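You operate a simulated robot arm through the tools that you are given. There is no shell and no other tool.

The job below is to be done with a simulated robot arm. You get a single attempt, and the scene is never put back.

JOB
Wipe the dust off the blue sample, then glue its middle with the gluing block.
Fine: wiping block for the dust; both blocks back where they stood, glue box shut again. Set down upright: wiping block, gluing block. A coat counts when it lies all over at full strength: go over it till it gets no stronger. What is to be rubbed or washed off counts as gone when no trace of it is left.

The check looks at the end state, three seconds after you hand in, the way a careful person would. Anything else that was tipped, shoved, dropped, spilled or broken makes it a failure.

ROBOT AND FRAMES
A 7-joint arm with a two-finger parallel gripper, fixed in place. Base frame: the origin is at the foot of the arm, x ahead of it, y to its left, z up; the work surface is at about z = 0. Units: m, degrees, N and s.
With the tool pointing down near the work surface it reaches from about 0.22 to 0.58 m from the base axis. Its first joint turns from -66.0 to 66.0 degrees. Payload 2.5 kg.
The tool frame sits at the grasp point between the pads (the TCP): z along the fingers, y along the line on which they close. The tips reach 0.023 m beyond it. Largest opening 0.094 m; finger width 0.038, thickness 0.01; the body of the gripper, 0.054 by 0.096 m, starts 0.039 m behind the TCP.
Orientation is told as [roll, pitch, yaw] about the base's x, y, z axes, in that order, counted from this pose: with the fingers straight down and closing along the base's y, the tool's x points along the base's -x, its y along +y and its z along -z.

CONTROLS
- The arm moves only by the tool jog_arm. Its argument "rows" is a list of rows, each an object (a shift or turn left out is 0, a gripper value left out holds the last) with "xyz": the shift along the tool's x, y, z in m, a list of three; "dr": the turn, a rotation vector about the tool's x, y, z in degrees, a list of three; "fingers": the opening in per cent of the stroke, from 0 (shut) to 100 (fully open). In form: [{"xyz": [x, y, z], "dr": [rx, ry, rz], "fingers": fingers}, ...]. A call has 1 to 20 rows; each row is the pose to reach, as a shift and turn from the pose commanded when the call began, along the tool's axes at that moment. A row lasts 0.2 s, in which the tool goes at most 0.05 m and 8.6 degrees; a call with a longer step from one row to the next is refused whole, and so is a gripper value outside its range. Where a pose cannot be reached the arm comes as near as it can. A force on the tool above 40 N (or 10 N above the force at the start of the call, whichever is more), or a blocked arm, ends the call early, and 0.2 s more pass. The fingers move at their own pace (about 0.108 m/s each) and stop on an object; they squeeze with about 44 N. The grip force told is the motor's: it shows also when the fingers shut on nothing. Time passes only in rows, and 0.2 s behind the last, so rows that repeat a pose let the fingers close. The reply holds the time, the measured pose of the TCP, the force on the tool along the base axes, the opening and the grip force, in the units named above and with some noise, with the torque about the TCP (base axes, N m) and any sound that the robot's microphone picked up.
- Cameras (640 x 400 px; columns grow to the right, rows downward): "scene" is fixed at [0.1292, -0.4136, 0.5443]; the picture's right is [0.74, -0.67, 0.00], its down [-0.38, -0.42, -0.82] and it looks along [0.55, 0.61, -0.57] (base axes); focal length 343 px, centre (320, 200). "wrist" rides on the gripper at [0.086, 0.016, -0.074] in the tool frame; the picture's right is [-0.18, 0.98, 0.00], its down [-0.58, -0.11, -0.81] and it looks along [-0.79, -0.15, 0.59] (tool axes); focal length 243 px, centre (320, 200). There is no depth. A picture from a camera that has moved, and an enlarged one, comes with that camera's place and axes in the base frame and with its lens.
- grab_frame(camera): a new picture of that camera. The clock stands still meanwhile.
- zoom(camera, box): a new picture of the part [left, top, right, bottom] of that camera's present view, enlarged. The clock stands still meanwhile.
- finish_job(): hands the job in; it is judged then, once.

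Places have to be worked out from the pictures, the camera data and where the tool is seen. Open the gripper and draw the arm clear of the work before you hand the job in, unless the task says otherwise.

The tools are called after "Call:" by a JSON object that holds its "api" and its "payload". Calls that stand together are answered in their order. jog_arm: Moves the arm, as the interface text tells. Its arguments: {"type":"object","properties":{"rows":{"type":"array","items":{"type":"object","properties":{"xyz":{"type":"array","items":{"type":"number"}},"dr":{"type":"array","items":{"type":"number"}},"fingers":{"type":"number"}}}}},"required":["rows"]} The other tools are called the same way: grab_frame (camera) takes a picture; zoom (camera, box) takes an enlarged picture of a part of a camera's view; finish_job () hands the job in.

At the start:

```text
time_s: 0.0
position: [0.3414, -0.0303, 0.3111]
orientation: [0.1, -0.1, 0.0]
wrist_force: [0.5, -0.5, 0.3]
wrist_torque: [-0.02, -0.04, 0.01]
opening: 0.0938
grip_force: 0.0
```

scene: 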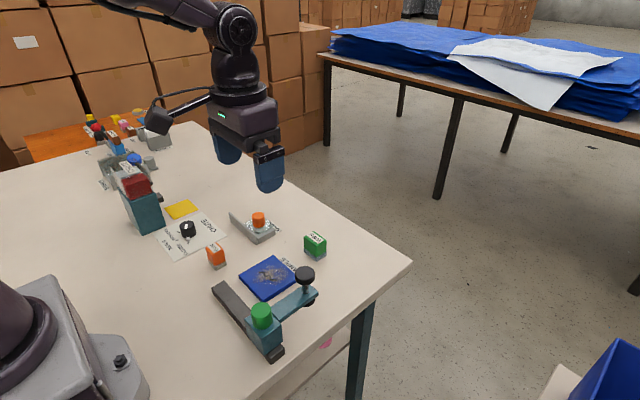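
wrist: 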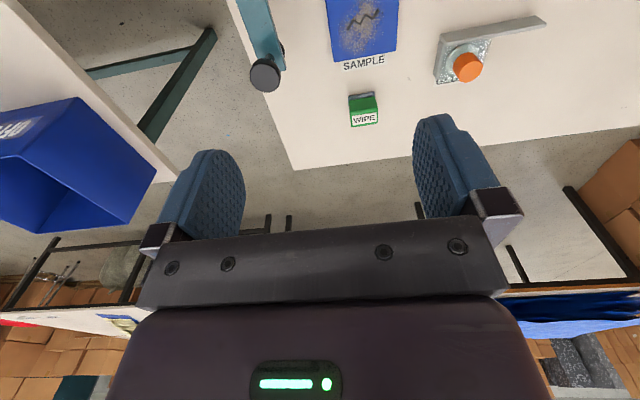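

I begin by looking closely at the scene to identify the blocks, the sample and the glue box.

Call:
{"api": "zoom", "payload": {"camera": "scene", "box": [190, 190, 350, 290]}}

Call:
{"api": "zoom", "payload": {"camera": "scene", "box": [190, 250, 350, 370]}}

Call:
{"api": "zoom", "payload": {"camera": "scene", "box": [80, 100, 240, 260]}}

Call:
{"api": "zoom", "payload": {"camera": "wrist", "box": [230, 0, 560, 170]}}

```text
4.00 times, centred on (270, 240) of scene
camera zoom: at [0.1292, -0.4136, 0.5443], right [0.74, -0.67, 0.0], down [-0.38, -0.42, -0.82], along [0.55, 0.61, -0.57], focal length 1373 px, centre (520, 40)
```

zoom: 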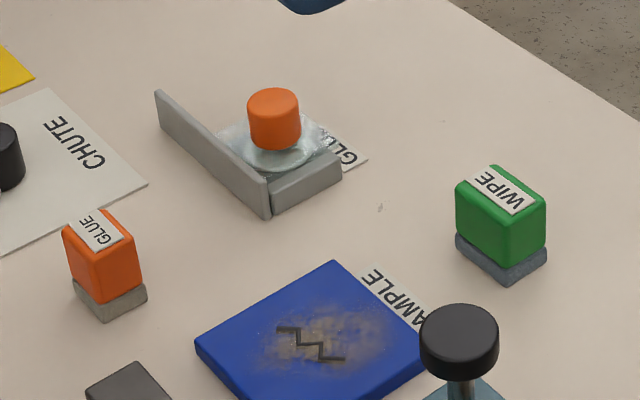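

```text
3.33 times, centred on (270, 310) of scene
camera zoom: at [0.1292, -0.4136, 0.5443], right [0.74, -0.67, 0.0], down [-0.38, -0.42, -0.82], along [0.55, 0.61, -0.57], focal length 1144 px, centre (487, -167)
```

zoom: 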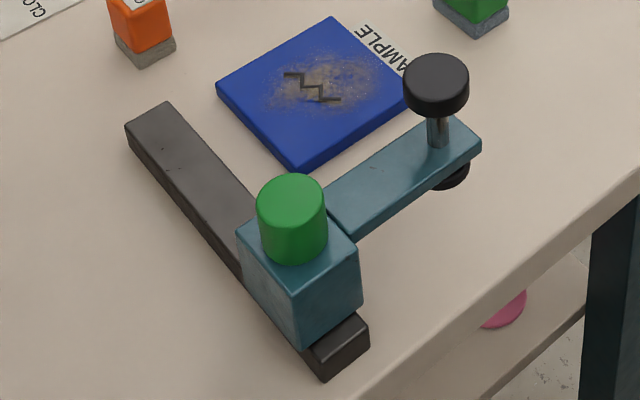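

```text
2.50 times, centred on (160, 180) of scene
camera zoom: at [0.1292, -0.4136, 0.5443], right [0.74, -0.67, 0.0], down [-0.38, -0.42, -0.82], along [0.55, 0.61, -0.57], focal length 858 px, centre (720, 250)
```

zoom: 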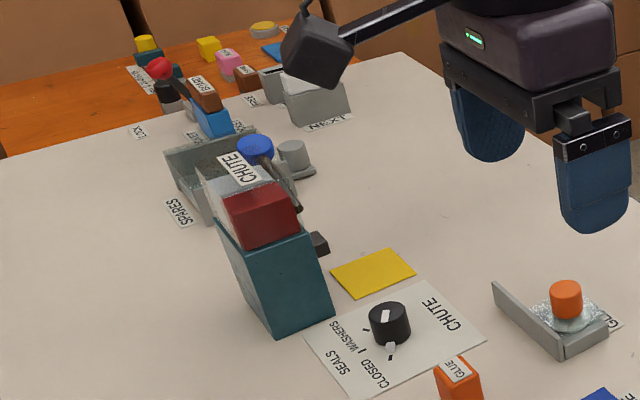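

```text
1.94 times, centred on (395, 85) of wrist
camera zoom: at [0.2556, -0.015, 0.3846], right [0.18, 0.98, 0.0], down [0.58, -0.11, 0.81], along [0.79, -0.15, -0.59], focal length 470 px, centre (174, 423)
```

zoom: 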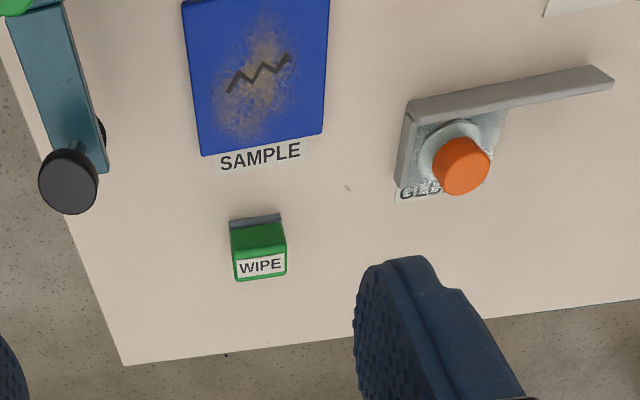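

The sample looks to be near (0.385, 0.026), the wipe block near (0.505, 0.02), the glue block near (0.326, 0.141) and the glue box near (0.445, 0.146). I draw the arm back to look at them with the wrist camera.

Call:
{"api": "jog_arm", "payload": {"rows": [{"xyz": [0.04, 0.02, 0], "fingers": 100}, {"xyz": [0.08, 0.04, 0]}, {"xyz": [0.1, 0.06, 0]}, {"xyz": [0.1, 0.06, 0]}]}}

Call:
{"api": "grab_frame", "payload": {"camera": "wrist"}}

Call:
{"api": "grab_frame", "payload": {"camera": "scene"}}

```text
time_s: 1.0
position: [0.2408, 0.0293, 0.3104]
orientation: [0.0, -0.1, 0.0]
wrist_force: [-0.3, -0.3, 0.3]
wrist_torque: [0.03, -0.01, -0.03]
opening: 0.0942
grip_force: 0.1
```

```text
taken
camera wrist: at [0.1548, 0.0447, 0.385], right [0.18, 0.98, 0.0], down [0.58, -0.11, 0.81], along [0.79, -0.15, -0.59], focal length 243 px, centre (320, 200)
```

wrist: 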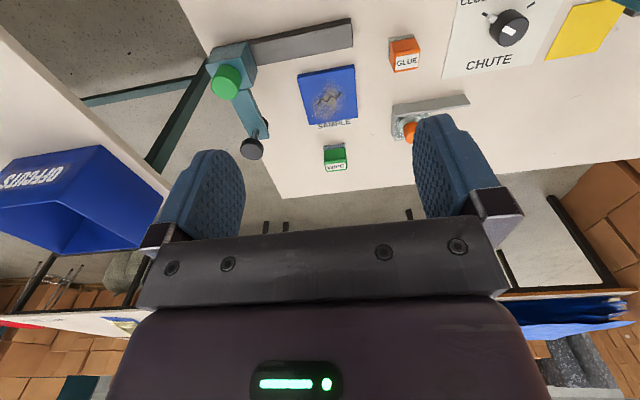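

```text
taken
```

scene: 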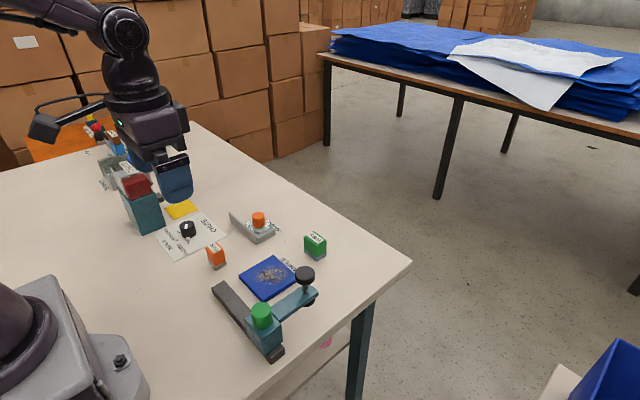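

The overview agrees with my estimates. I zoom into the wrist view for details of the clamp, sample and glue box.

Call:
{"api": "zoom", "payload": {"camera": "wrist", "box": [200, 10, 360, 110]}}

Call:
{"api": "zoom", "payload": {"camera": "wrist", "box": [290, 60, 390, 180]}}

Call:
{"api": "zoom", "payload": {"camera": "wrist", "box": [370, 0, 530, 150]}}

Call:
{"api": "zoom", "payload": {"camera": "scene", "box": [220, 200, 290, 250]}}

Call:
{"api": "zoom", "payload": {"camera": "scene", "box": [230, 250, 330, 310]}}

```text
4.00 times, centred on (280, 60) of wrist
camera zoom: at [0.1548, 0.0447, 0.385], right [0.18, 0.98, 0.0], down [0.58, -0.11, 0.81], along [0.79, -0.15, -0.59], focal length 970 px, centre (480, 760)
```

zoom: 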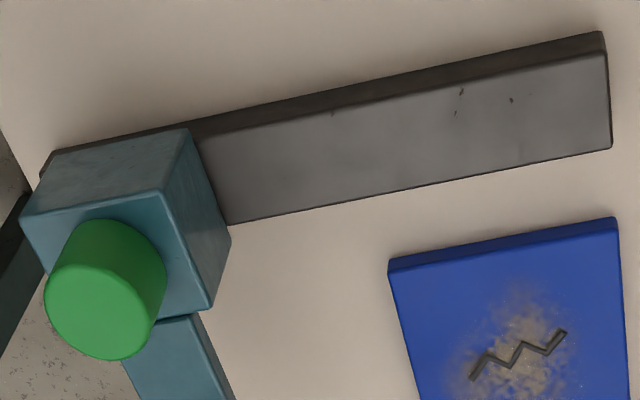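

```text
3.33 times, centred on (340, 120) of wrist
camera zoom: at [0.1548, 0.0447, 0.385], right [0.18, 0.98, 0.0], down [0.58, -0.11, 0.81], along [0.79, -0.15, -0.59], focal length 809 px, centre (253, 467)
```

zoom: 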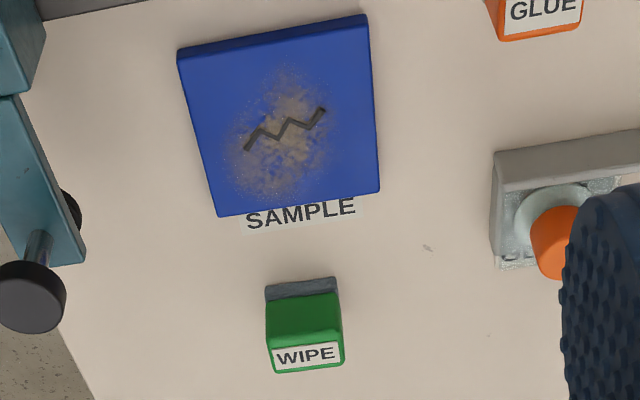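

```text
2.67 times, centred on (450, 75) of wrist
camera zoom: at [0.1548, 0.0447, 0.385], right [0.18, 0.98, 0.0], down [0.58, -0.11, 0.81], along [0.79, -0.15, -0.59], focal length 647 px, centre (-27, 533)
```

zoom: 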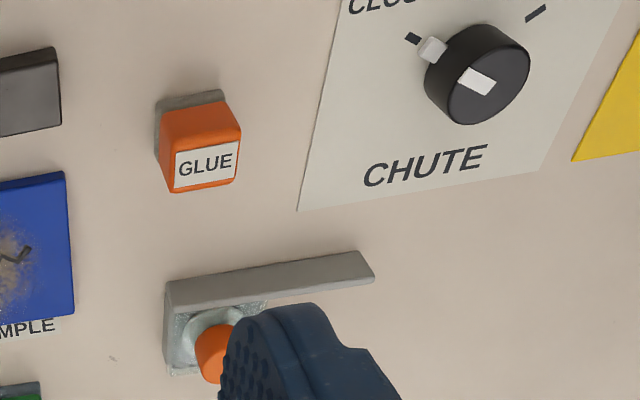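

```text
8.00 times, centred on (255, 225) of scene
camera zoom: at [0.1292, -0.4136, 0.5443], right [0.74, -0.67, 0.0], down [-0.38, -0.42, -0.82], along [0.55, 0.61, -0.57], focal length 2745 px, centre (840, 0)
```

zoom: 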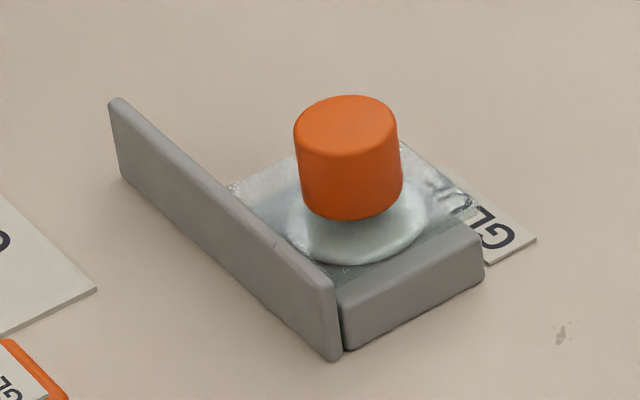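

```text
6.40 times, centred on (280, 280) of scene
camera zoom: at [0.1292, -0.4136, 0.5443], right [0.74, -0.67, 0.0], down [-0.38, -0.42, -0.82], along [0.55, 0.61, -0.57], focal length 2196 px, centre (576, -312)
```

zoom: 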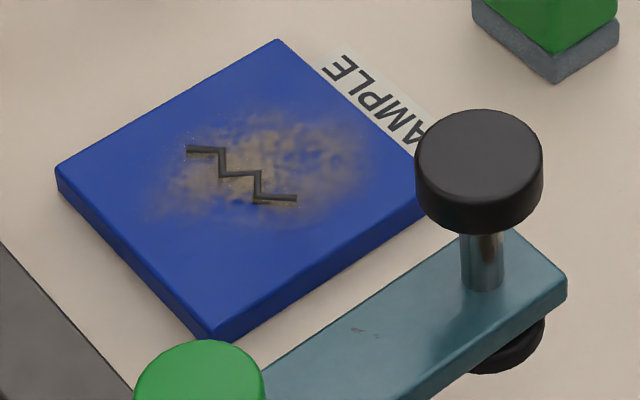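

Both views agree: axis-aligned layout, wipe block about 0.032 × 0.043 m centred near (0.506, 0.016), sample centre near (0.378, 0.020), rail along y. I move to above the wipe block with the gripper open and look.

Call:
{"api": "jog_arm", "payload": {"rows": [{"xyz": [-0.045, -0.002, 0.015], "fingers": 100}, {"xyz": [-0.09, -0.004, 0.03]}, {"xyz": [-0.135, -0.006, 0.05]}, {"xyz": [-0.18, -0.009, 0.07]}, {"xyz": [-0.22, -0.011, 0.1]}, {"xyz": [-0.25, -0.013, 0.135]}, {"xyz": [-0.265, -0.013, 0.175]}, {"xyz": [-0.265, -0.013, 0.19]}, {"xyz": [-0.265, -0.013, 0.19]}]}}

Call:
{"api": "grab_frame", "payload": {"camera": "wrist"}}

Call:
{"api": "grab_frame", "payload": {"camera": "scene"}}

```text
time_s: 3.0
position: [0.5051, 0.017, 0.1231]
orientation: [0.0, 0.0, 0.1]
wrist_force: [0.0, 0.2, -0.9]
wrist_torque: [-0.02, 0.02, 0.0]
opening: 0.0939
grip_force: 0.1
```

```text
taken
camera wrist: at [0.4199, 0.0316, 0.1953], right [0.18, 0.98, 0.0], down [0.58, -0.11, 0.81], along [0.79, -0.15, -0.59], focal length 243 px, centre (320, 200)
```

wrist: 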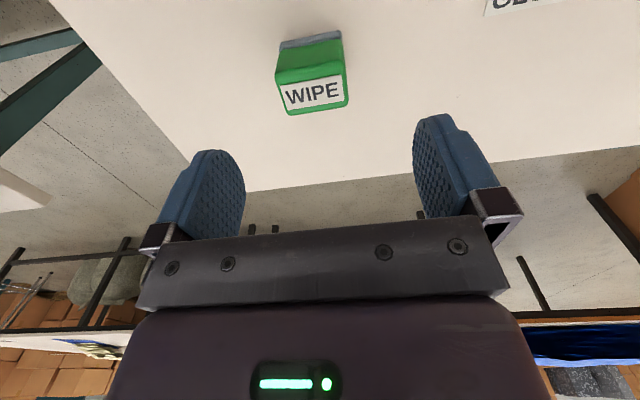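

```text
taken
```

scene: 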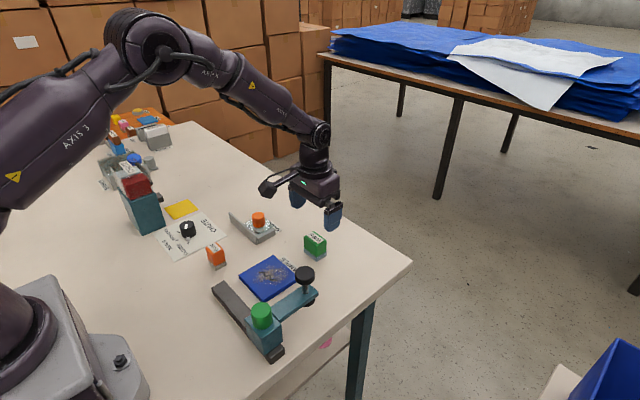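

I zoom in on the wipe block to refine its place and height.

Call:
{"api": "zoom", "payload": {"camera": "wrist", "box": [260, 20, 370, 120]}}

Call:
{"api": "zoom", "payload": {"camera": "scene", "box": [290, 220, 340, 270]}}

```text
4.00 times, centred on (315, 70) of wrist
camera zoom: at [0.4199, 0.0316, 0.1953], right [0.18, 0.98, 0.0], down [0.58, -0.11, 0.81], along [0.79, -0.15, -0.59], focal length 970 px, centre (340, 720)
```

zoom: 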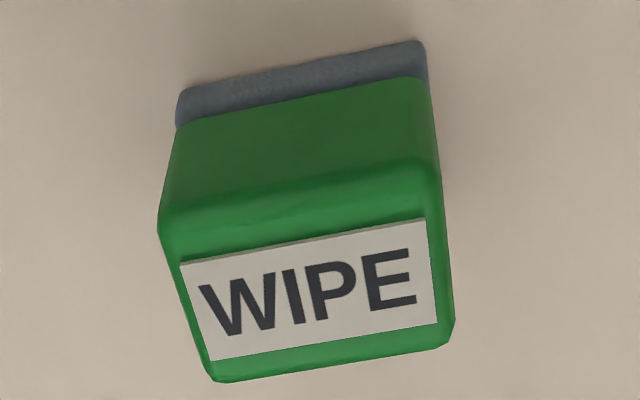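

```text
8.00 times, centred on (315, 245) of scene
camera zoom: at [0.1292, -0.4136, 0.5443], right [0.74, -0.67, 0.0], down [-0.38, -0.42, -0.82], along [0.55, 0.61, -0.57], focal length 2745 px, centre (360, -160)
```

zoom: 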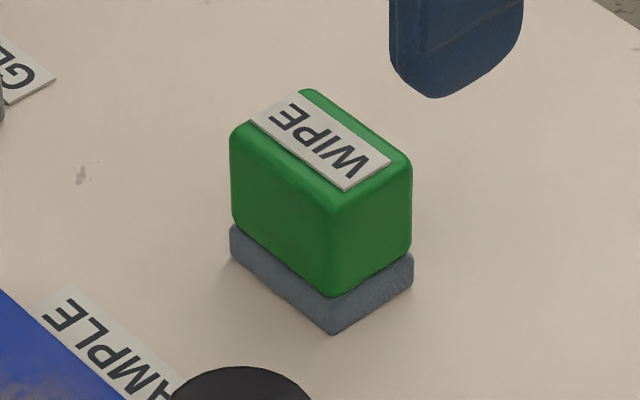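

The wipe block is centred near (0.502, 0.0125), about 0.05 m tall with its pad in the lowest 0.011 m. I go down to z ≈ 0.037, so the tips stay above the pad, and close on it.

Call:
{"api": "jog_arm", "payload": {"rows": [{"xyz": [0.003, -0.0045, 0.03], "fingers": 100}, {"xyz": [0.003, -0.0045, 0.06]}, {"xyz": [0.003, -0.0045, 0.08]}, {"xyz": [0.003, -0.0045, 0.086]}, {"xyz": [0.003, -0.0045, 0.086]}]}}

Call:
{"api": "grab_frame", "payload": {"camera": "wrist"}}

Call:
{"api": "zoom", "payload": {"camera": "scene", "box": [280, 200, 360, 280]}}

```text
time_s: 4.2
position: [0.5027, 0.0135, 0.0354]
orientation: [0.1, 0.0, 0.1]
wrist_force: [-0.6, 0.3, 0.2]
wrist_torque: [-0.01, -0.04, 0.0]
opening: 0.0942
grip_force: 0.2
```

```text
taken
camera wrist: at [0.4175, 0.0277, 0.1084], right [0.18, 0.98, 0.0], down [0.58, -0.11, 0.81], along [0.79, -0.15, -0.59], focal length 243 px, centre (320, 200)
```

wrist: 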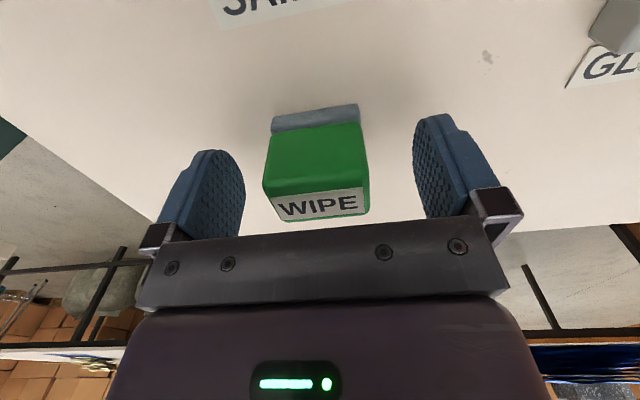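

```text
5.00 times, centred on (320, 240) of scene
camera zoom: at [0.1292, -0.4136, 0.5443], right [0.74, -0.67, 0.0], down [-0.38, -0.42, -0.82], along [0.55, 0.61, -0.57], focal length 1716 px, centre (320, 0)
```

zoom: 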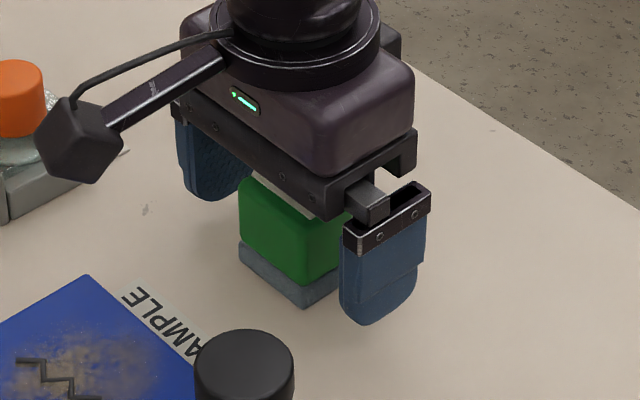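

The block sits centrally between the fingers. I raise 2 mm so the tips clear the pad, and close.

Call:
{"api": "jog_arm", "payload": {"rows": [{"xyz": [0, 0, -0.002], "fingers": 60}, {"xyz": [0, 0, -0.002], "fingers": 0}, {"xyz": [0, 0, -0.002], "fingers": 0}, {"xyz": [0, 0, -0.002], "fingers": 0}, {"xyz": [0, 0, -0.002], "fingers": 0}]}}

Call:
{"api": "zoom", "payload": {"camera": "scene", "box": [280, 200, 360, 280]}}

Call:
{"api": "grab_frame", "payload": {"camera": "wrist"}}

```text
time_s: 5.4
position: [0.5033, 0.0128, 0.0378]
orientation: [0.0, 0.0, 0.0]
wrist_force: [-0.4, -0.5, -0.5]
wrist_torque: [-0.02, 0.03, 0.03]
opening: 0.0443
grip_force: 44.3
```

```text
5.00 times, centred on (320, 240) of scene
camera zoom: at [0.1292, -0.4136, 0.5443], right [0.74, -0.67, 0.0], down [-0.38, -0.42, -0.82], along [0.55, 0.61, -0.57], focal length 1716 px, centre (320, 0)
```

zoom: 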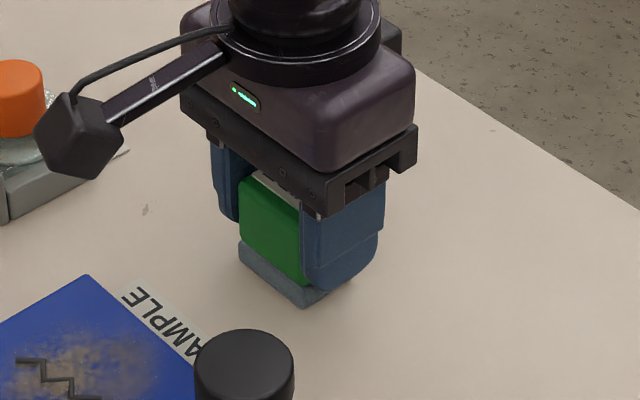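

```text
taken
camera wrist: at [0.4176, 0.0276, 0.1107], right [0.18, 0.98, 0.0], down [0.58, -0.11, 0.81], along [0.79, -0.15, -0.59], focal length 243 px, centre (320, 200)
```

wrist: 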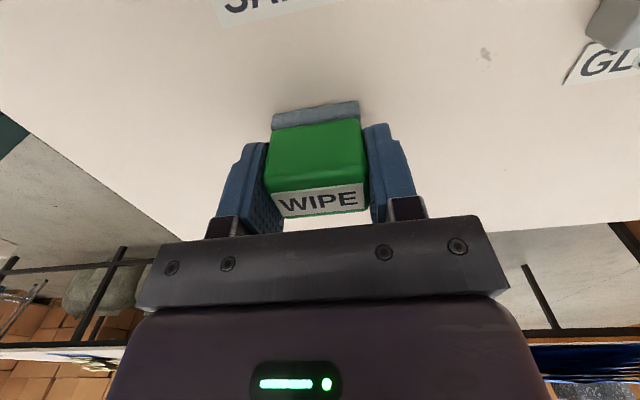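

The wipe block is held (44 mm, 44 N). I lift it and carry it to above the sample's middle.

Call:
{"api": "jog_arm", "payload": {"rows": [{"xyz": [0, 0, -0.02], "fingers": 0}, {"xyz": [0, 0, -0.05]}, {"xyz": [0.03, 0.002, -0.07]}, {"xyz": [0.07, 0.004, -0.07]}, {"xyz": [0.11, 0.006, -0.07]}, {"xyz": [0.125, 0.008, -0.06]}, {"xyz": [0.125, 0.008, -0.04]}, {"xyz": [0.125, 0.008, -0.03]}, {"xyz": [0.125, 0.008, -0.03]}]}}

Call:
{"api": "grab_frame", "payload": {"camera": "wrist"}}

Call:
{"api": "grab_frame", "payload": {"camera": "scene"}}

Call:
{"api": "zoom", "payload": {"camera": "scene", "box": [220, 210, 340, 310]}}

```text
time_s: 7.4
position: [0.3808, 0.0205, 0.067]
orientation: [0.0, -0.1, 0.0]
wrist_force: [0.0, -0.2, 0.2]
wrist_torque: [-0.01, -0.01, 0.02]
opening: 0.0002
grip_force: 42.2
```

```text
taken
camera wrist: at [0.2946, 0.0355, 0.1405], right [0.18, 0.98, 0.0], down [0.58, -0.11, 0.81], along [0.79, -0.15, -0.59], focal length 243 px, centre (320, 200)
```

wrist: 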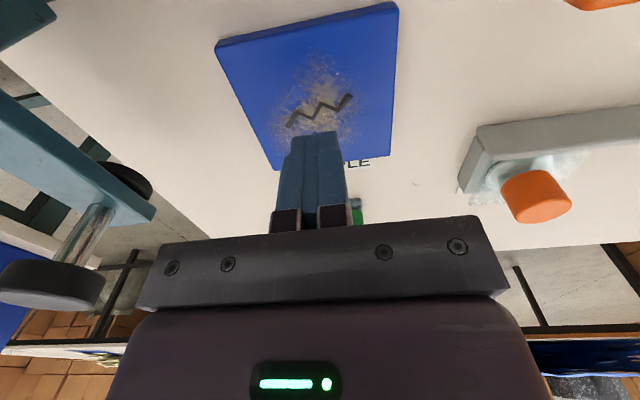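

```text
taken
```

scene: 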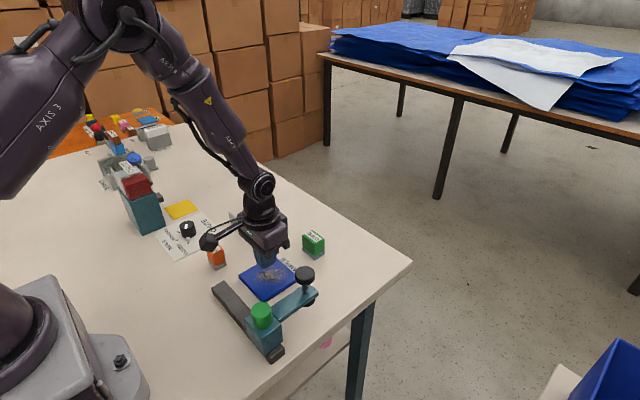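

```text
4.00 times, centred on (280, 260) of scene
camera zoom: at [0.1292, -0.4136, 0.5443], right [0.74, -0.67, 0.0], down [-0.38, -0.42, -0.82], along [0.55, 0.61, -0.57], focal length 1373 px, centre (480, -40)
```

zoom: 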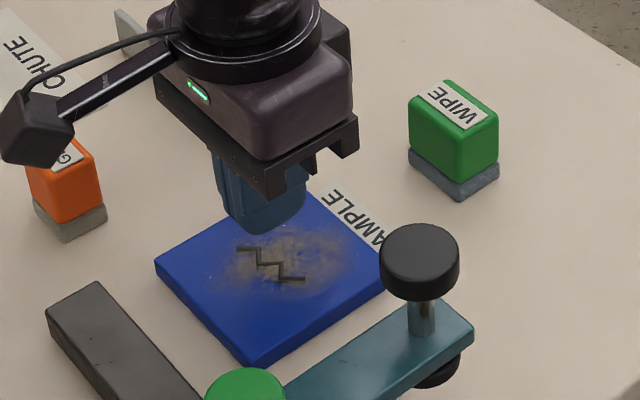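

The gripper closed to zero: the block slipped out and stands nearly where it was. I check whether it shifted and how it stands.

Call:
{"api": "zoom", "payload": {"camera": "scene", "box": [290, 220, 340, 270]}}

Call:
{"api": "zoom", "payload": {"camera": "wrist", "box": [260, 0, 420, 240]}}

```text
8.00 times, centred on (315, 245) of scene
camera zoom: at [0.1292, -0.4136, 0.5443], right [0.74, -0.67, 0.0], down [-0.38, -0.42, -0.82], along [0.55, 0.61, -0.57], focal length 2745 px, centre (360, -160)
```

zoom: 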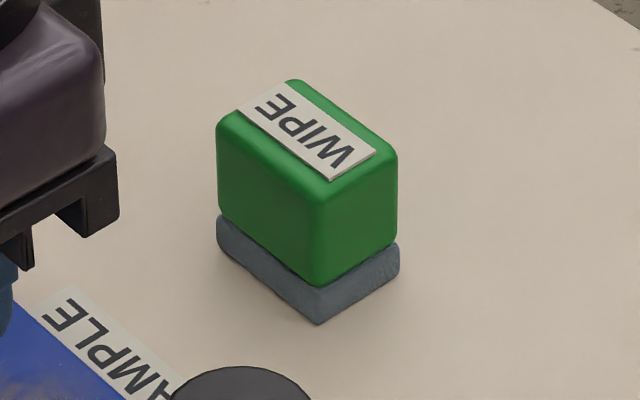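

```text
1.67 times, centred on (340, 120) of wrist
camera zoom: at [0.2946, 0.0355, 0.1405], right [0.18, 0.98, 0.0], down [0.58, -0.11, 0.81], along [0.79, -0.15, -0.59], focal length 404 px, centre (287, 333)
```

zoom: 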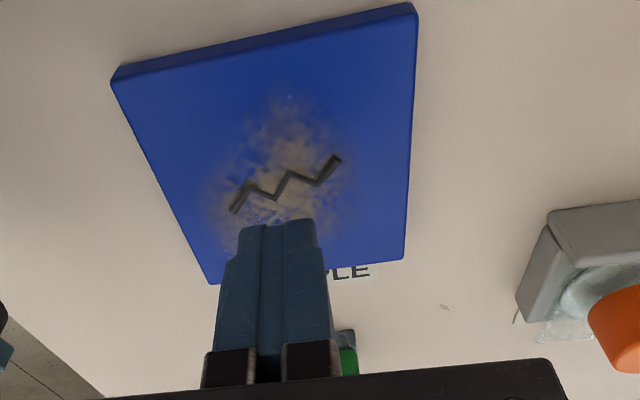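

The block has shifted about 5–6 mm towards +y but stands upright. I rise, open, go back above it and remeasure.

Call:
{"api": "jog_arm", "payload": {"rows": [{"xyz": [0, 0, -0.03], "fingers": 0}, {"xyz": [-0.02, 0, -0.06], "fingers": 50}, {"xyz": [-0.06, -0.001, -0.06], "fingers": 100}, {"xyz": [-0.1, -0.002, -0.06]}, {"xyz": [-0.125, -0.002, -0.054]}, {"xyz": [-0.125, -0.002, -0.054]}]}}

Call:
{"api": "zoom", "payload": {"camera": "wrist", "box": [260, 20, 370, 120]}}

Call:
{"api": "grab_frame", "payload": {"camera": "wrist"}}

```text
time_s: 8.8
position: [0.5041, 0.0169, 0.1207]
orientation: [-0.1, -0.1, 0.0]
wrist_force: [0.1, 0.1, 0.4]
wrist_torque: [0.03, 0.01, 0.01]
opening: 0.0937
grip_force: 0.0
```

```text
4.00 times, centred on (315, 70) of wrist
camera zoom: at [0.4187, 0.0321, 0.1935], right [0.18, 0.98, 0.0], down [0.58, -0.11, 0.81], along [0.79, -0.15, -0.59], focal length 970 px, centre (340, 720)
```

zoom: 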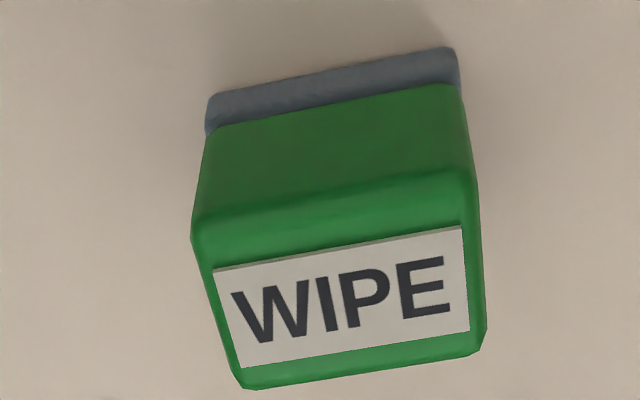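

```text
taken
camera wrist: at [0.4187, 0.0321, 0.1935], right [0.18, 0.98, 0.0], down [0.58, -0.11, 0.81], along [0.79, -0.15, -0.59], focal length 243 px, centre (320, 200)
```

wrist: 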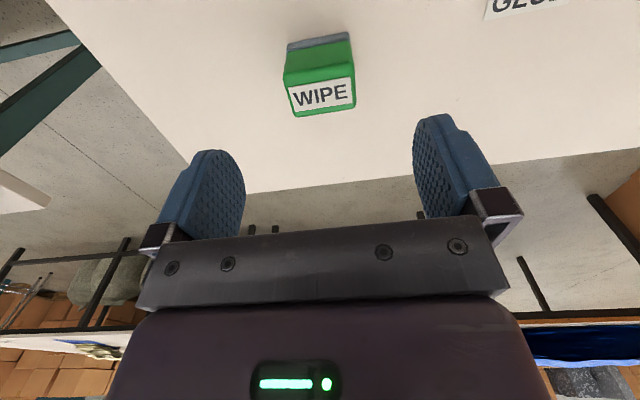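

The block is now centred near y = 0.0178, and its pad looks about 15 mm thick and slightly wider than the green body, so my low grip caught only the pad's edge. I grip higher this time (TCP z ≈ 0.0425), then lift just 5 mm slowly.

Call:
{"api": "jog_arm", "payload": {"rows": [{"xyz": [0.0005, -0.0004, 0.03], "fingers": 100}, {"xyz": [0.0005, -0.0004, 0.06]}, {"xyz": [0.0005, -0.0004, 0.075]}, {"xyz": [0.0005, -0.0004, 0.0786]}, {"xyz": [0.0005, -0.0004, 0.0786], "fingers": 60}, {"xyz": [0.0005, -0.0004, 0.0786], "fingers": 0}, {"xyz": [0.0005, -0.0004, 0.0786], "fingers": 0}, {"xyz": [0.0005, -0.0004, 0.0786], "fingers": 0}, {"xyz": [0.0005, -0.0004, 0.0786], "fingers": 0}]}}

Call:
{"api": "jog_arm", "payload": {"rows": [{"xyz": [0, 0, -0.001], "fingers": 0}, {"xyz": [0, 0, -0.003]}, {"xyz": [0, 0, -0.006]}, {"xyz": [0, 0, -0.006]}]}}

Call:
{"api": "grab_frame", "payload": {"camera": "wrist"}}

Call:
{"api": "zoom", "payload": {"camera": "scene", "box": [280, 200, 360, 280]}}

```text
time_s: 10.8
position: [0.5035, 0.0175, 0.0425]
orientation: [0.0, 0.0, 0.0]
wrist_force: [-0.3, 0.1, -0.4]
wrist_torque: [0.01, -0.01, -0.02]
opening: 0.0442
grip_force: 43.4
```

```text
time_s: 11.8
position: [0.5043, 0.0172, 0.0491]
orientation: [0.0, 0.0, 0.0]
wrist_force: [-0.6, 0.1, -0.4]
wrist_torque: [-0.01, 0.01, 0.01]
opening: 0.0442
grip_force: 44.7
```

```text
taken
camera wrist: at [0.4179, 0.0324, 0.1223], right [0.18, 0.98, 0.0], down [0.58, -0.11, 0.81], along [0.79, -0.15, -0.59], focal length 243 px, centre (320, 200)
```

wrist: 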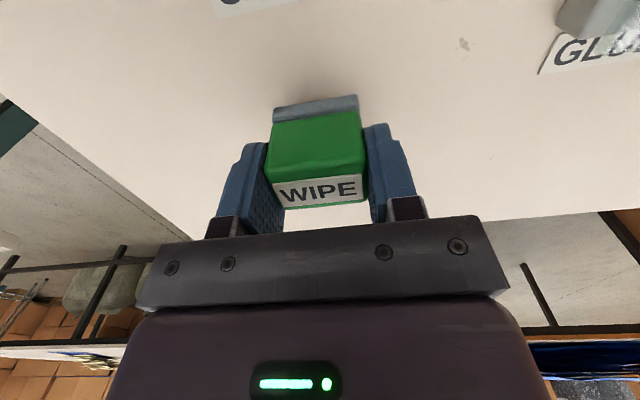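

```text
5.00 times, centred on (320, 240) of scene
camera zoom: at [0.1292, -0.4136, 0.5443], right [0.74, -0.67, 0.0], down [-0.38, -0.42, -0.82], along [0.55, 0.61, -0.57], focal length 1716 px, centre (320, 0)
```

zoom: 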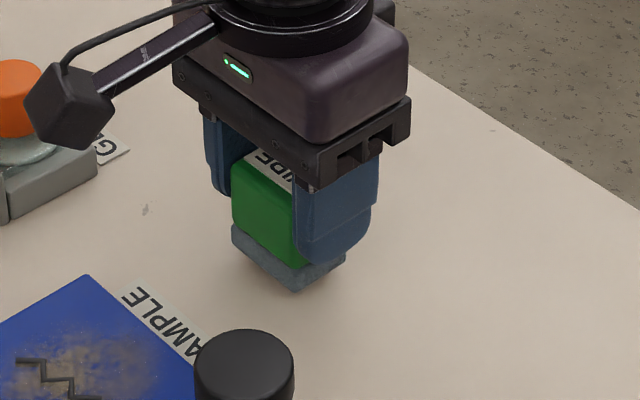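

The block came up with the gripper. I lift further in small steps and check it still holds.

Call:
{"api": "jog_arm", "payload": {"rows": [{"xyz": [0, 0, -0.005], "fingers": 0}, {"xyz": [0, 0, -0.015]}, {"xyz": [0, 0, -0.025]}, {"xyz": [0, 0, -0.035]}, {"xyz": [0, 0, -0.04]}, {"xyz": [0, 0, -0.04]}]}}

Call:
{"api": "zoom", "payload": {"camera": "scene", "box": [280, 200, 360, 280]}}

```text
time_s: 13.2
position: [0.5035, 0.018, 0.0885]
orientation: [0.0, 0.1, 0.1]
wrist_force: [0.0, 0.0, -0.8]
wrist_torque: [0.04, -0.02, 0.01]
opening: 0.044
grip_force: 44.0
```

```text
5.00 times, centred on (320, 240) of scene
camera zoom: at [0.1292, -0.4136, 0.5443], right [0.74, -0.67, 0.0], down [-0.38, -0.42, -0.82], along [0.55, 0.61, -0.57], focal length 1716 px, centre (320, 0)
```

zoom: 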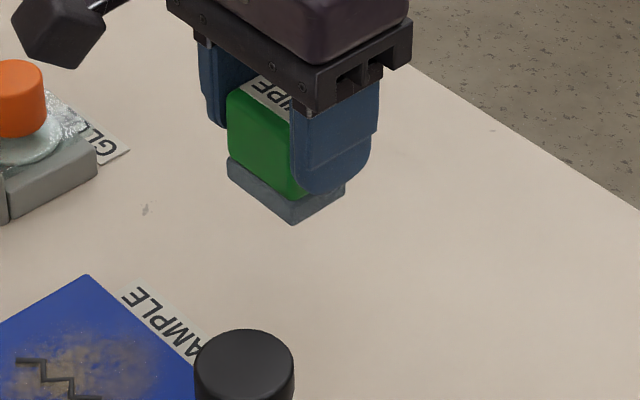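

Held firmly. I carry it at this height slowly to over the dust.

Call:
{"api": "jog_arm", "payload": {"rows": [{"xyz": [0.01, 0, 0], "fingers": 0}, {"xyz": [0.03, 0, 0]}, {"xyz": [0.055, 0, 0]}, {"xyz": [0.08, 0, 0]}, {"xyz": [0.105, 0, 0]}, {"xyz": [0.12, 0, 0]}, {"xyz": [0.124, 0, 0]}, {"xyz": [0.124, 0, 0.01]}, {"xyz": [0.124, 0, 0.02]}, {"xyz": [0.124, 0, 0.025]}, {"xyz": [0.124, 0, 0.025]}]}}

Call:
{"api": "grab_frame", "payload": {"camera": "wrist"}}

Call:
{"api": "zoom", "payload": {"camera": "scene", "box": [220, 220, 340, 310]}}

```text
time_s: 15.6
position: [0.3771, 0.0188, 0.0638]
orientation: [0.0, -0.1, 0.0]
wrist_force: [1.1, -0.7, -1.4]
wrist_torque: [-0.01, -0.01, -0.03]
opening: 0.044
grip_force: 44.0
```

```text
taken
camera wrist: at [0.2925, 0.033, 0.1373], right [0.18, 0.98, 0.0], down [0.58, -0.11, 0.81], along [0.79, -0.15, -0.59], focal length 243 px, centre (320, 200)
```

wrist: 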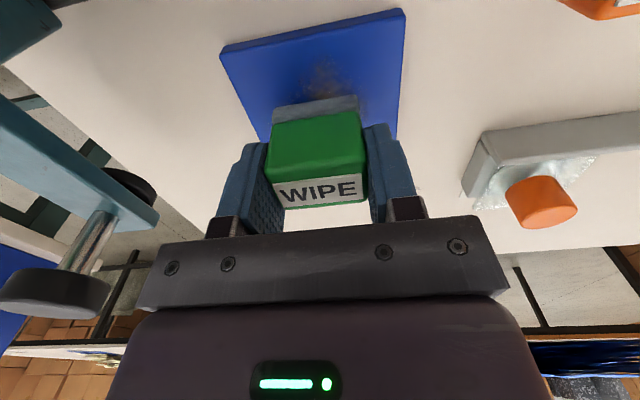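

```text
4.44 times, centred on (280, 265) of scene
camera zoom: at [0.1292, -0.4136, 0.5443], right [0.74, -0.67, 0.0], down [-0.38, -0.42, -0.82], along [0.55, 0.61, -0.57], focal length 1525 px, centre (498, -89)
```

zoom: 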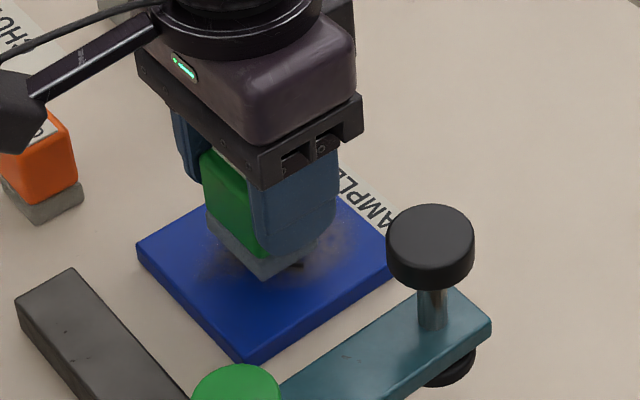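

Now I lower in small steps, watching the force for contact with the sample.

Call:
{"api": "jog_arm", "payload": {"rows": [{"xyz": [0, 0, 0.003], "fingers": 0}, {"xyz": [0, 0, 0.006]}, {"xyz": [0, 0, 0.008]}]}}

Call:
{"api": "jog_arm", "payload": {"rows": [{"xyz": [0, 0, 0.001], "fingers": 0}, {"xyz": [0, 0, 0.0015]}]}}

Call:
{"api": "jog_arm", "payload": {"rows": [{"xyz": [0, 0, 0.001], "fingers": 0}, {"xyz": [0, 0, 0.0015]}]}}

```text
time_s: 16.4
position: [0.3797, 0.0186, 0.0558]
orientation: [0.0, 0.0, 0.0]
wrist_force: [-0.2, 0.1, -1.3]
wrist_torque: [-0.01, 0.02, 0.01]
opening: 0.0441
grip_force: 44.5
```

```text
time_s: 17.0
position: [0.3788, 0.0164, 0.0545]
orientation: [0.0, 0.1, 0.0]
wrist_force: [0.2, 0.0, 0.7]
wrist_torque: [0.03, 0.0, -0.02]
opening: 0.0442
grip_force: 44.0
```

```text
time_s: 17.6
position: [0.3785, 0.0172, 0.0548]
orientation: [0.0, 0.0, 0.0]
wrist_force: [-8.6, -0.6, 29.7]
wrist_torque: [0.01, 0.43, 0.0]
opening: 0.0441
grip_force: 44.2
```

Contact at TCP z ≈ 0.054 with a stiff response (30 N for 1.5 mm). I ease off 1.1 mm for a lighter press.

Call:
{"api": "jog_arm", "payload": {"rows": [{"xyz": [0, 0, -0.0005], "fingers": 0}, {"xyz": [0, 0, -0.0011]}]}}

Call:
{"api": "zoom", "payload": {"camera": "scene", "box": [220, 220, 340, 310]}}

```text
time_s: 18.2
position: [0.3786, 0.0169, 0.0536]
orientation: [-0.1, 0.0, -0.1]
wrist_force: [-7.7, 0.3, 26.1]
wrist_torque: [-0.03, 0.35, 0.01]
opening: 0.0441
grip_force: 43.5
```

```text
4.44 times, centred on (280, 265) of scene
camera zoom: at [0.1291, -0.4136, 0.5444], right [0.74, -0.67, 0.0], down [-0.38, -0.42, -0.82], along [0.55, 0.61, -0.57], focal length 1525 px, centre (498, -89)
```

zoom: 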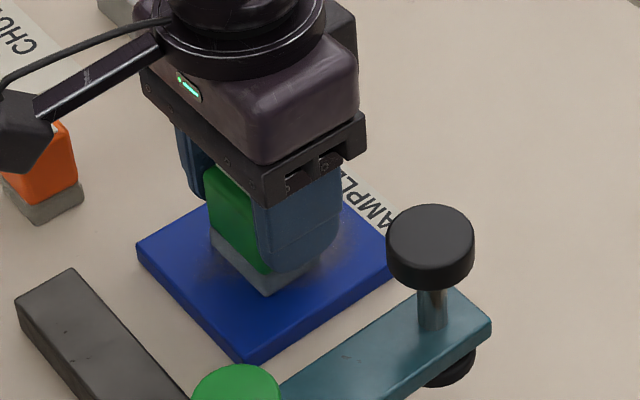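

Still 26 N; I ease off further and read again.

Call:
{"api": "jog_arm", "payload": {"rows": [{"xyz": [0, 0, -0.0005], "fingers": 0}, {"xyz": [0, 0, -0.0005]}]}}

Call:
{"api": "jog_arm", "payload": {"rows": [{"xyz": [0, 0, -0.0005], "fingers": 0}, {"xyz": [0, 0, -0.0005]}]}}

```text
time_s: 18.8
position: [0.3788, 0.0183, 0.0539]
orientation: [0.1, 0.0, 0.0]
wrist_force: [-0.5, -0.5, 8.5]
wrist_torque: [-0.06, 0.04, 0.03]
opening: 0.0443
grip_force: 44.1
```

```text
time_s: 19.4
position: [0.3794, 0.0185, 0.0546]
orientation: [0.0, 0.1, 0.0]
wrist_force: [0.6, 0.2, -0.8]
wrist_torque: [0.0, -0.01, -0.01]
opening: 0.0443
grip_force: 43.8
```

Contact is at commanded z ≈ 0.0544 with about 20 N/mm. I press ~8 N and try one short stroke, to see whether the sample stays put.

Call:
{"api": "jog_arm", "payload": {"rows": [{"xyz": [0, 0, 0.0006], "fingers": 0}, {"xyz": [0, 0, 0.0006]}, {"xyz": [0.005, 0, 0.0006]}, {"xyz": [0.01, 0, 0.0006]}, {"xyz": [0.015, 0, 0.0006]}, {"xyz": [0.02, 0, 0.0006]}]}}

Call:
{"api": "zoom", "payload": {"camera": "scene", "box": [220, 220, 340, 310]}}

Call:
{"api": "grab_frame", "payload": {"camera": "wrist"}}

```text
time_s: 20.8
position: [0.3595, 0.0176, 0.0546]
orientation: [0.0, -0.1, -0.1]
wrist_force: [2.3, 0.4, 7.4]
wrist_torque: [0.03, -0.07, 0.01]
opening: 0.044
grip_force: 43.9
```

```text
4.44 times, centred on (280, 265) of scene
camera zoom: at [0.1292, -0.4136, 0.5444], right [0.74, -0.67, 0.0], down [-0.38, -0.42, -0.82], along [0.55, 0.61, -0.57], focal length 1525 px, centre (498, -89)
```

zoom: 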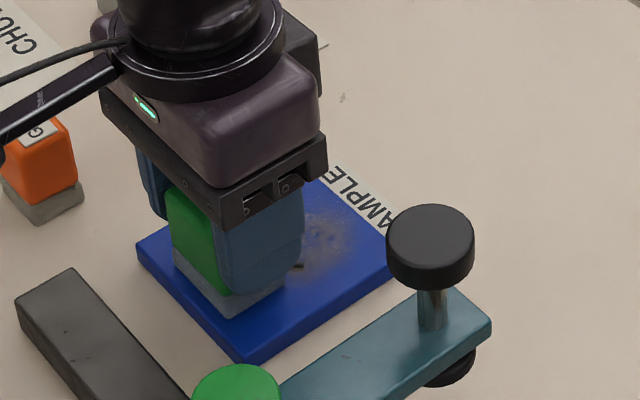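

```text
taken
camera wrist: at [0.2732, 0.0332, 0.1272], right [0.18, 0.98, 0.0], down [0.58, -0.11, 0.81], along [0.79, -0.15, -0.59], focal length 243 px, centre (320, 200)
```

wrist: 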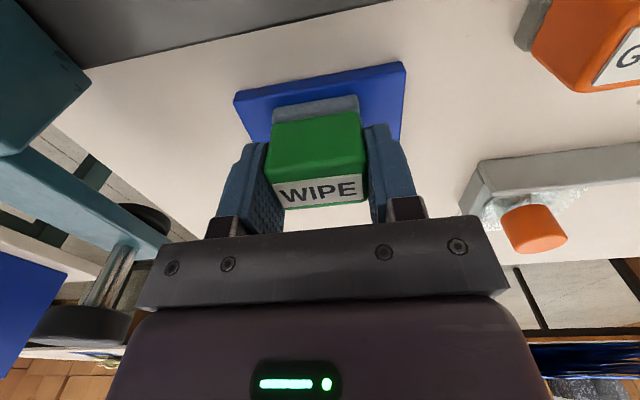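

The sample did not budge. I now wipe in strokes across the whole dusty area at about the same force.

Call:
{"api": "jog_arm", "payload": {"rows": [{"xyz": [-0.015, 0, 0], "fingers": 0}, {"xyz": [-0.03, 0, 0]}, {"xyz": [-0.042, 0, 0]}, {"xyz": [-0.049, 0, 0]}, {"xyz": [-0.049, 0.012, 0]}, {"xyz": [-0.049, 0.022, 0]}, {"xyz": [-0.035, 0.022, 0]}, {"xyz": [-0.02, 0.022, 0]}, {"xyz": [-0.005, 0.022, 0]}, {"xyz": [0.008, 0.022, 0]}, {"xyz": [0.008, 0.008, 0]}, {"xyz": [0.008, -0.006, 0]}, {"xyz": [0.008, -0.018, 0]}, {"xyz": [-0.006, -0.018, 0]}, {"xyz": [-0.02, -0.018, 0]}, {"xyz": [-0.035, -0.018, 0]}, {"xyz": [-0.049, -0.018, 0]}, {"xyz": [-0.049, -0.005, 0]}, {"xyz": [-0.049, 0.0, 0]}]}}

Call:
{"api": "zoom", "payload": {"camera": "scene", "box": [220, 220, 340, 310]}}

Call:
{"api": "grab_frame", "payload": {"camera": "wrist"}}

```text
time_s: 23.2
position: [0.3511, 0.0278, 0.0538]
orientation: [0.1, 0.0, 0.1]
wrist_force: [-0.8, -1.8, 5.2]
wrist_torque: [-0.23, 0.0, 0.01]
opening: 0.044
grip_force: 44.6
stopped in row 12: the force on the tool passed its limit at 40 N (the readings are from after the stop); the commanded pose is now the measured one
```

```text
4.44 times, centred on (280, 265) of scene
camera zoom: at [0.1292, -0.4136, 0.5444], right [0.74, -0.67, 0.0], down [-0.38, -0.42, -0.82], along [0.55, 0.61, -0.57], focal length 1525 px, centre (498, -89)
```

zoom: 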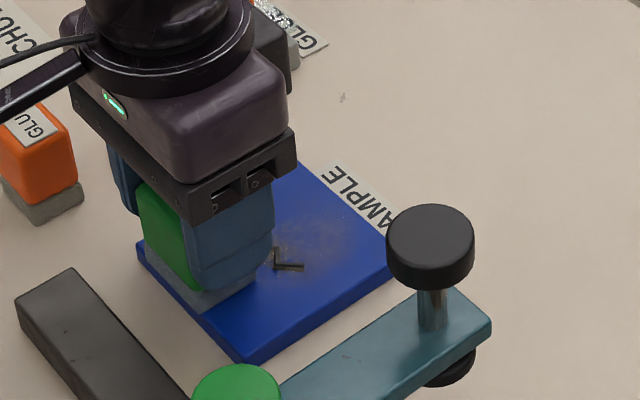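

```text
taken
camera wrist: at [0.2651, 0.0437, 0.1271], right [0.18, 0.98, 0.0], down [0.58, -0.11, 0.81], along [0.79, -0.15, -0.59], focal length 243 px, centre (320, 200)
```

wrist: 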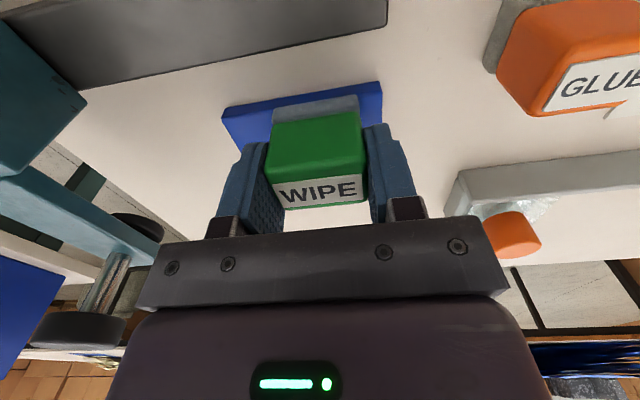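

A force limit ended the stroke, yet the sample has not moved and the dust is mostly gone. I continue slower and a touch lighter, towards −y and then along +x.

Call:
{"api": "jog_arm", "payload": {"rows": [{"xyz": [0, 0, -0.0004], "fingers": 0}, {"xyz": [0, -0.006, -0.0004]}, {"xyz": [0, -0.012, -0.0004]}, {"xyz": [0, -0.018, -0.0004]}, {"xyz": [0, -0.024, -0.0004]}, {"xyz": [0, -0.028, -0.0004]}]}}

Call:
{"api": "jog_arm", "payload": {"rows": [{"xyz": [-0.008, 0, 0], "fingers": 0}, {"xyz": [-0.016, 0, 0]}, {"xyz": [-0.024, 0, 0]}, {"xyz": [-0.032, 0, 0]}, {"xyz": [-0.04, 0, 0]}, {"xyz": [-0.048, 0, 0]}, {"xyz": [-0.056, 0, 0]}]}}

Call:
{"api": "jog_arm", "payload": {"rows": [{"xyz": [0, 0.008, 0], "fingers": 0}, {"xyz": [0, 0.016, 0]}, {"xyz": [0, 0.024, 0]}, {"xyz": [0, 0.032, 0]}, {"xyz": [0, 0.038, 0]}]}}

Call:
{"api": "zoom", "payload": {"camera": "scene", "box": [220, 220, 340, 310]}}

```text
time_s: 24.6
position: [0.3512, 0.0014, 0.0536]
orientation: [0.2, -0.2, 0.2]
wrist_force: [1.0, 4.5, 15.5]
wrist_torque: [-0.05, 0.02, -0.03]
opening: 0.0438
grip_force: 43.5
```

```text
time_s: 26.2
position: [0.4073, 0.0025, 0.0535]
orientation: [0.2, 0.0, 0.1]
wrist_force: [-2.1, -0.4, 2.6]
wrist_torque: [-0.07, 0.02, -0.01]
opening: 0.0443
grip_force: 43.8
```

```text
time_s: 27.4
position: [0.4081, 0.0391, 0.0537]
orientation: [0.2, -0.1, 0.1]
wrist_force: [0.0, -3.0, 8.5]
wrist_torque: [-0.21, 0.07, 0.01]
opening: 0.0444
grip_force: 44.5
```

```text
4.44 times, centred on (280, 265) of scene
camera zoom: at [0.1292, -0.4136, 0.5444], right [0.74, -0.67, 0.0], down [-0.38, -0.42, -0.82], along [0.55, 0.61, -0.57], focal length 1525 px, centre (498, -89)
```

zoom: 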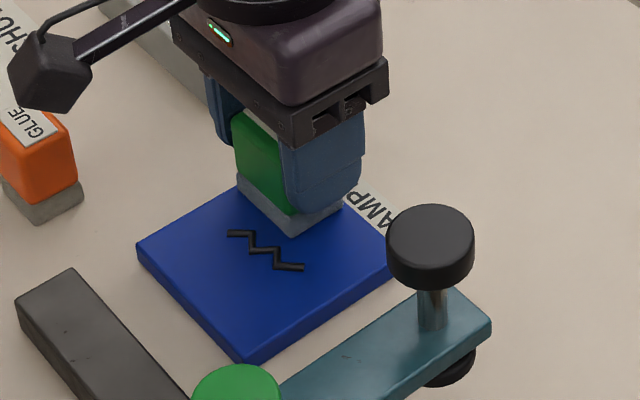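

The visible part is clean already. I do a few more cross strokes through the middle, then lift and inspect.

Call:
{"api": "jog_arm", "payload": {"rows": [{"xyz": [0.01, 0, 0], "fingers": 0}, {"xyz": [0.02, 0, 0]}, {"xyz": [0.02, -0.01, 0]}, {"xyz": [0.02, -0.02, 0]}, {"xyz": [0.02, -0.03, 0]}, {"xyz": [0.02, -0.038, 0]}, {"xyz": [0.03, -0.038, 0]}, {"xyz": [0.04, -0.038, 0]}, {"xyz": [0.04, -0.028, 0]}, {"xyz": [0.04, -0.018, 0]}, {"xyz": [0.04, -0.008, 0]}, {"xyz": [0.04, 0, 0]}, {"xyz": [0.04, -0.01, 0]}, {"xyz": [0.04, -0.02, 0]}]}}

Call:
{"api": "jog_arm", "payload": {"rows": [{"xyz": [0, 0, -0.005], "fingers": 0}, {"xyz": [0, 0, -0.02]}, {"xyz": [0.0, 0, -0.045]}, {"xyz": [0.0, 0, -0.07]}, {"xyz": [0.03, 0.0, -0.08]}, {"xyz": [0.06, 0.0, -0.08]}, {"xyz": [0.09, 0.0, -0.08]}, {"xyz": [0.09, 0.0, -0.08]}]}}

Call:
{"api": "zoom", "payload": {"camera": "scene", "box": [220, 220, 340, 310]}}

Call:
{"api": "grab_frame", "payload": {"camera": "wrist"}}

```text
time_s: 30.4
position: [0.368, 0.021, 0.0537]
orientation: [0.3, -0.3, 0.2]
wrist_force: [-1.3, 6.4, 17.7]
wrist_torque: [0.01, 0.13, -0.06]
opening: 0.0441
grip_force: 44.0
```

```text
time_s: 32.2
position: [0.2752, 0.0206, 0.1333]
orientation: [0.2, -0.1, 0.1]
wrist_force: [0.6, -0.3, -0.5]
wrist_torque: [0.0, 0.0, 0.02]
opening: 0.0441
grip_force: 44.0
```

```text
4.44 times, centred on (280, 265) of scene
camera zoom: at [0.1292, -0.4136, 0.5443], right [0.74, -0.67, 0.0], down [-0.38, -0.42, -0.82], along [0.55, 0.61, -0.57], focal length 1525 px, centre (498, -89)
```

zoom: 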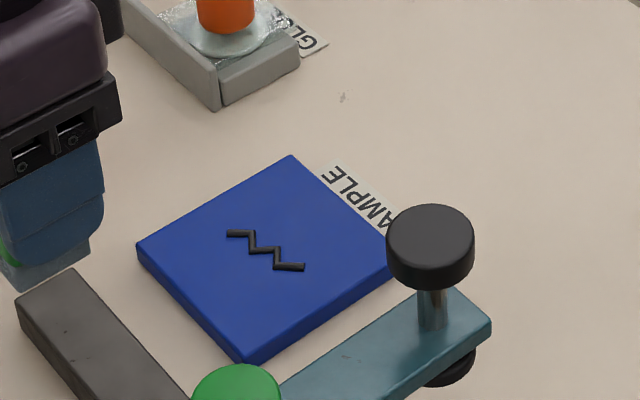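

```text
taken
camera wrist: at [0.1897, 0.0354, 0.2057], right [0.18, 0.98, 0.0], down [0.58, -0.11, 0.81], along [0.79, -0.14, -0.59], focal length 243 px, centre (320, 200)
```

wrist: 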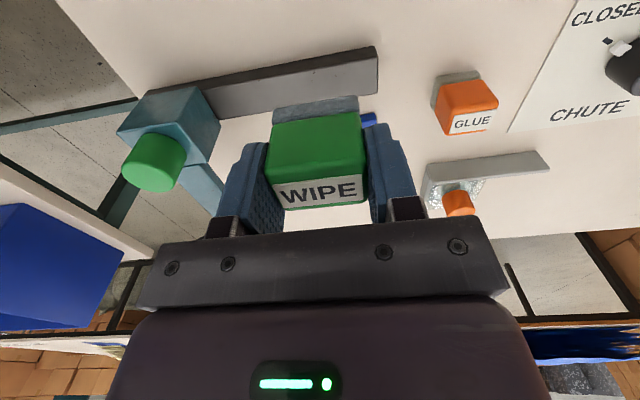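

I zoom in to check for remaining traces.

Call:
{"api": "zoom", "payload": {"camera": "scene", "box": [240, 250, 320, 310]}}

Call:
{"api": "zoom", "payload": {"camera": "scene", "box": [255, 255, 295, 285]}}

```text
6.67 times, centred on (280, 280) of scene
camera zoom: at [0.1292, -0.4136, 0.5443], right [0.74, -0.67, 0.0], down [-0.38, -0.42, -0.82], along [0.55, 0.61, -0.57], focal length 2288 px, centre (587, -333)
```

zoom: 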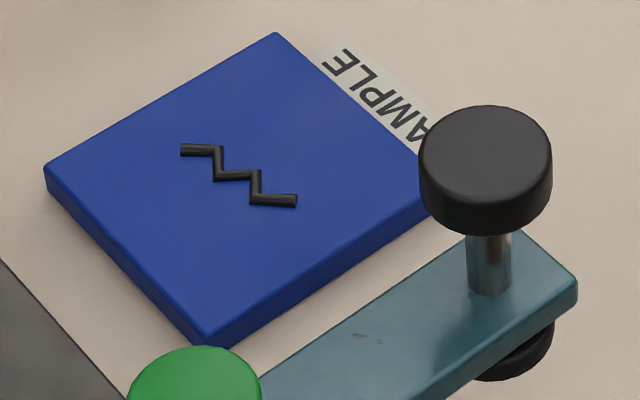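

```text
13.33 times, centred on (275, 270) of scene
camera zoom: at [0.1292, -0.4136, 0.5443], right [0.74, -0.67, 0.0], down [-0.38, -0.42, -0.82], along [0.55, 0.61, -0.57], focal length 4576 px, centre (920, -733)
```

zoom: 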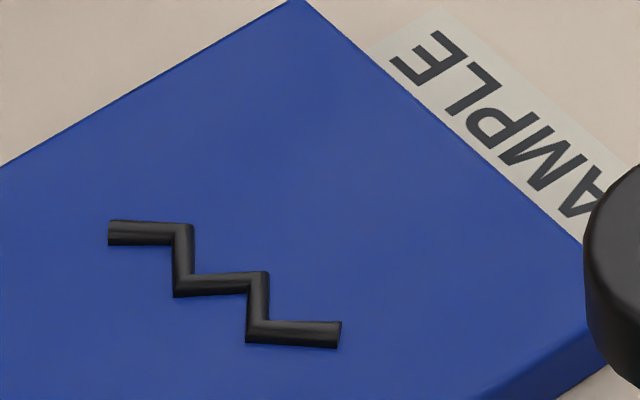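

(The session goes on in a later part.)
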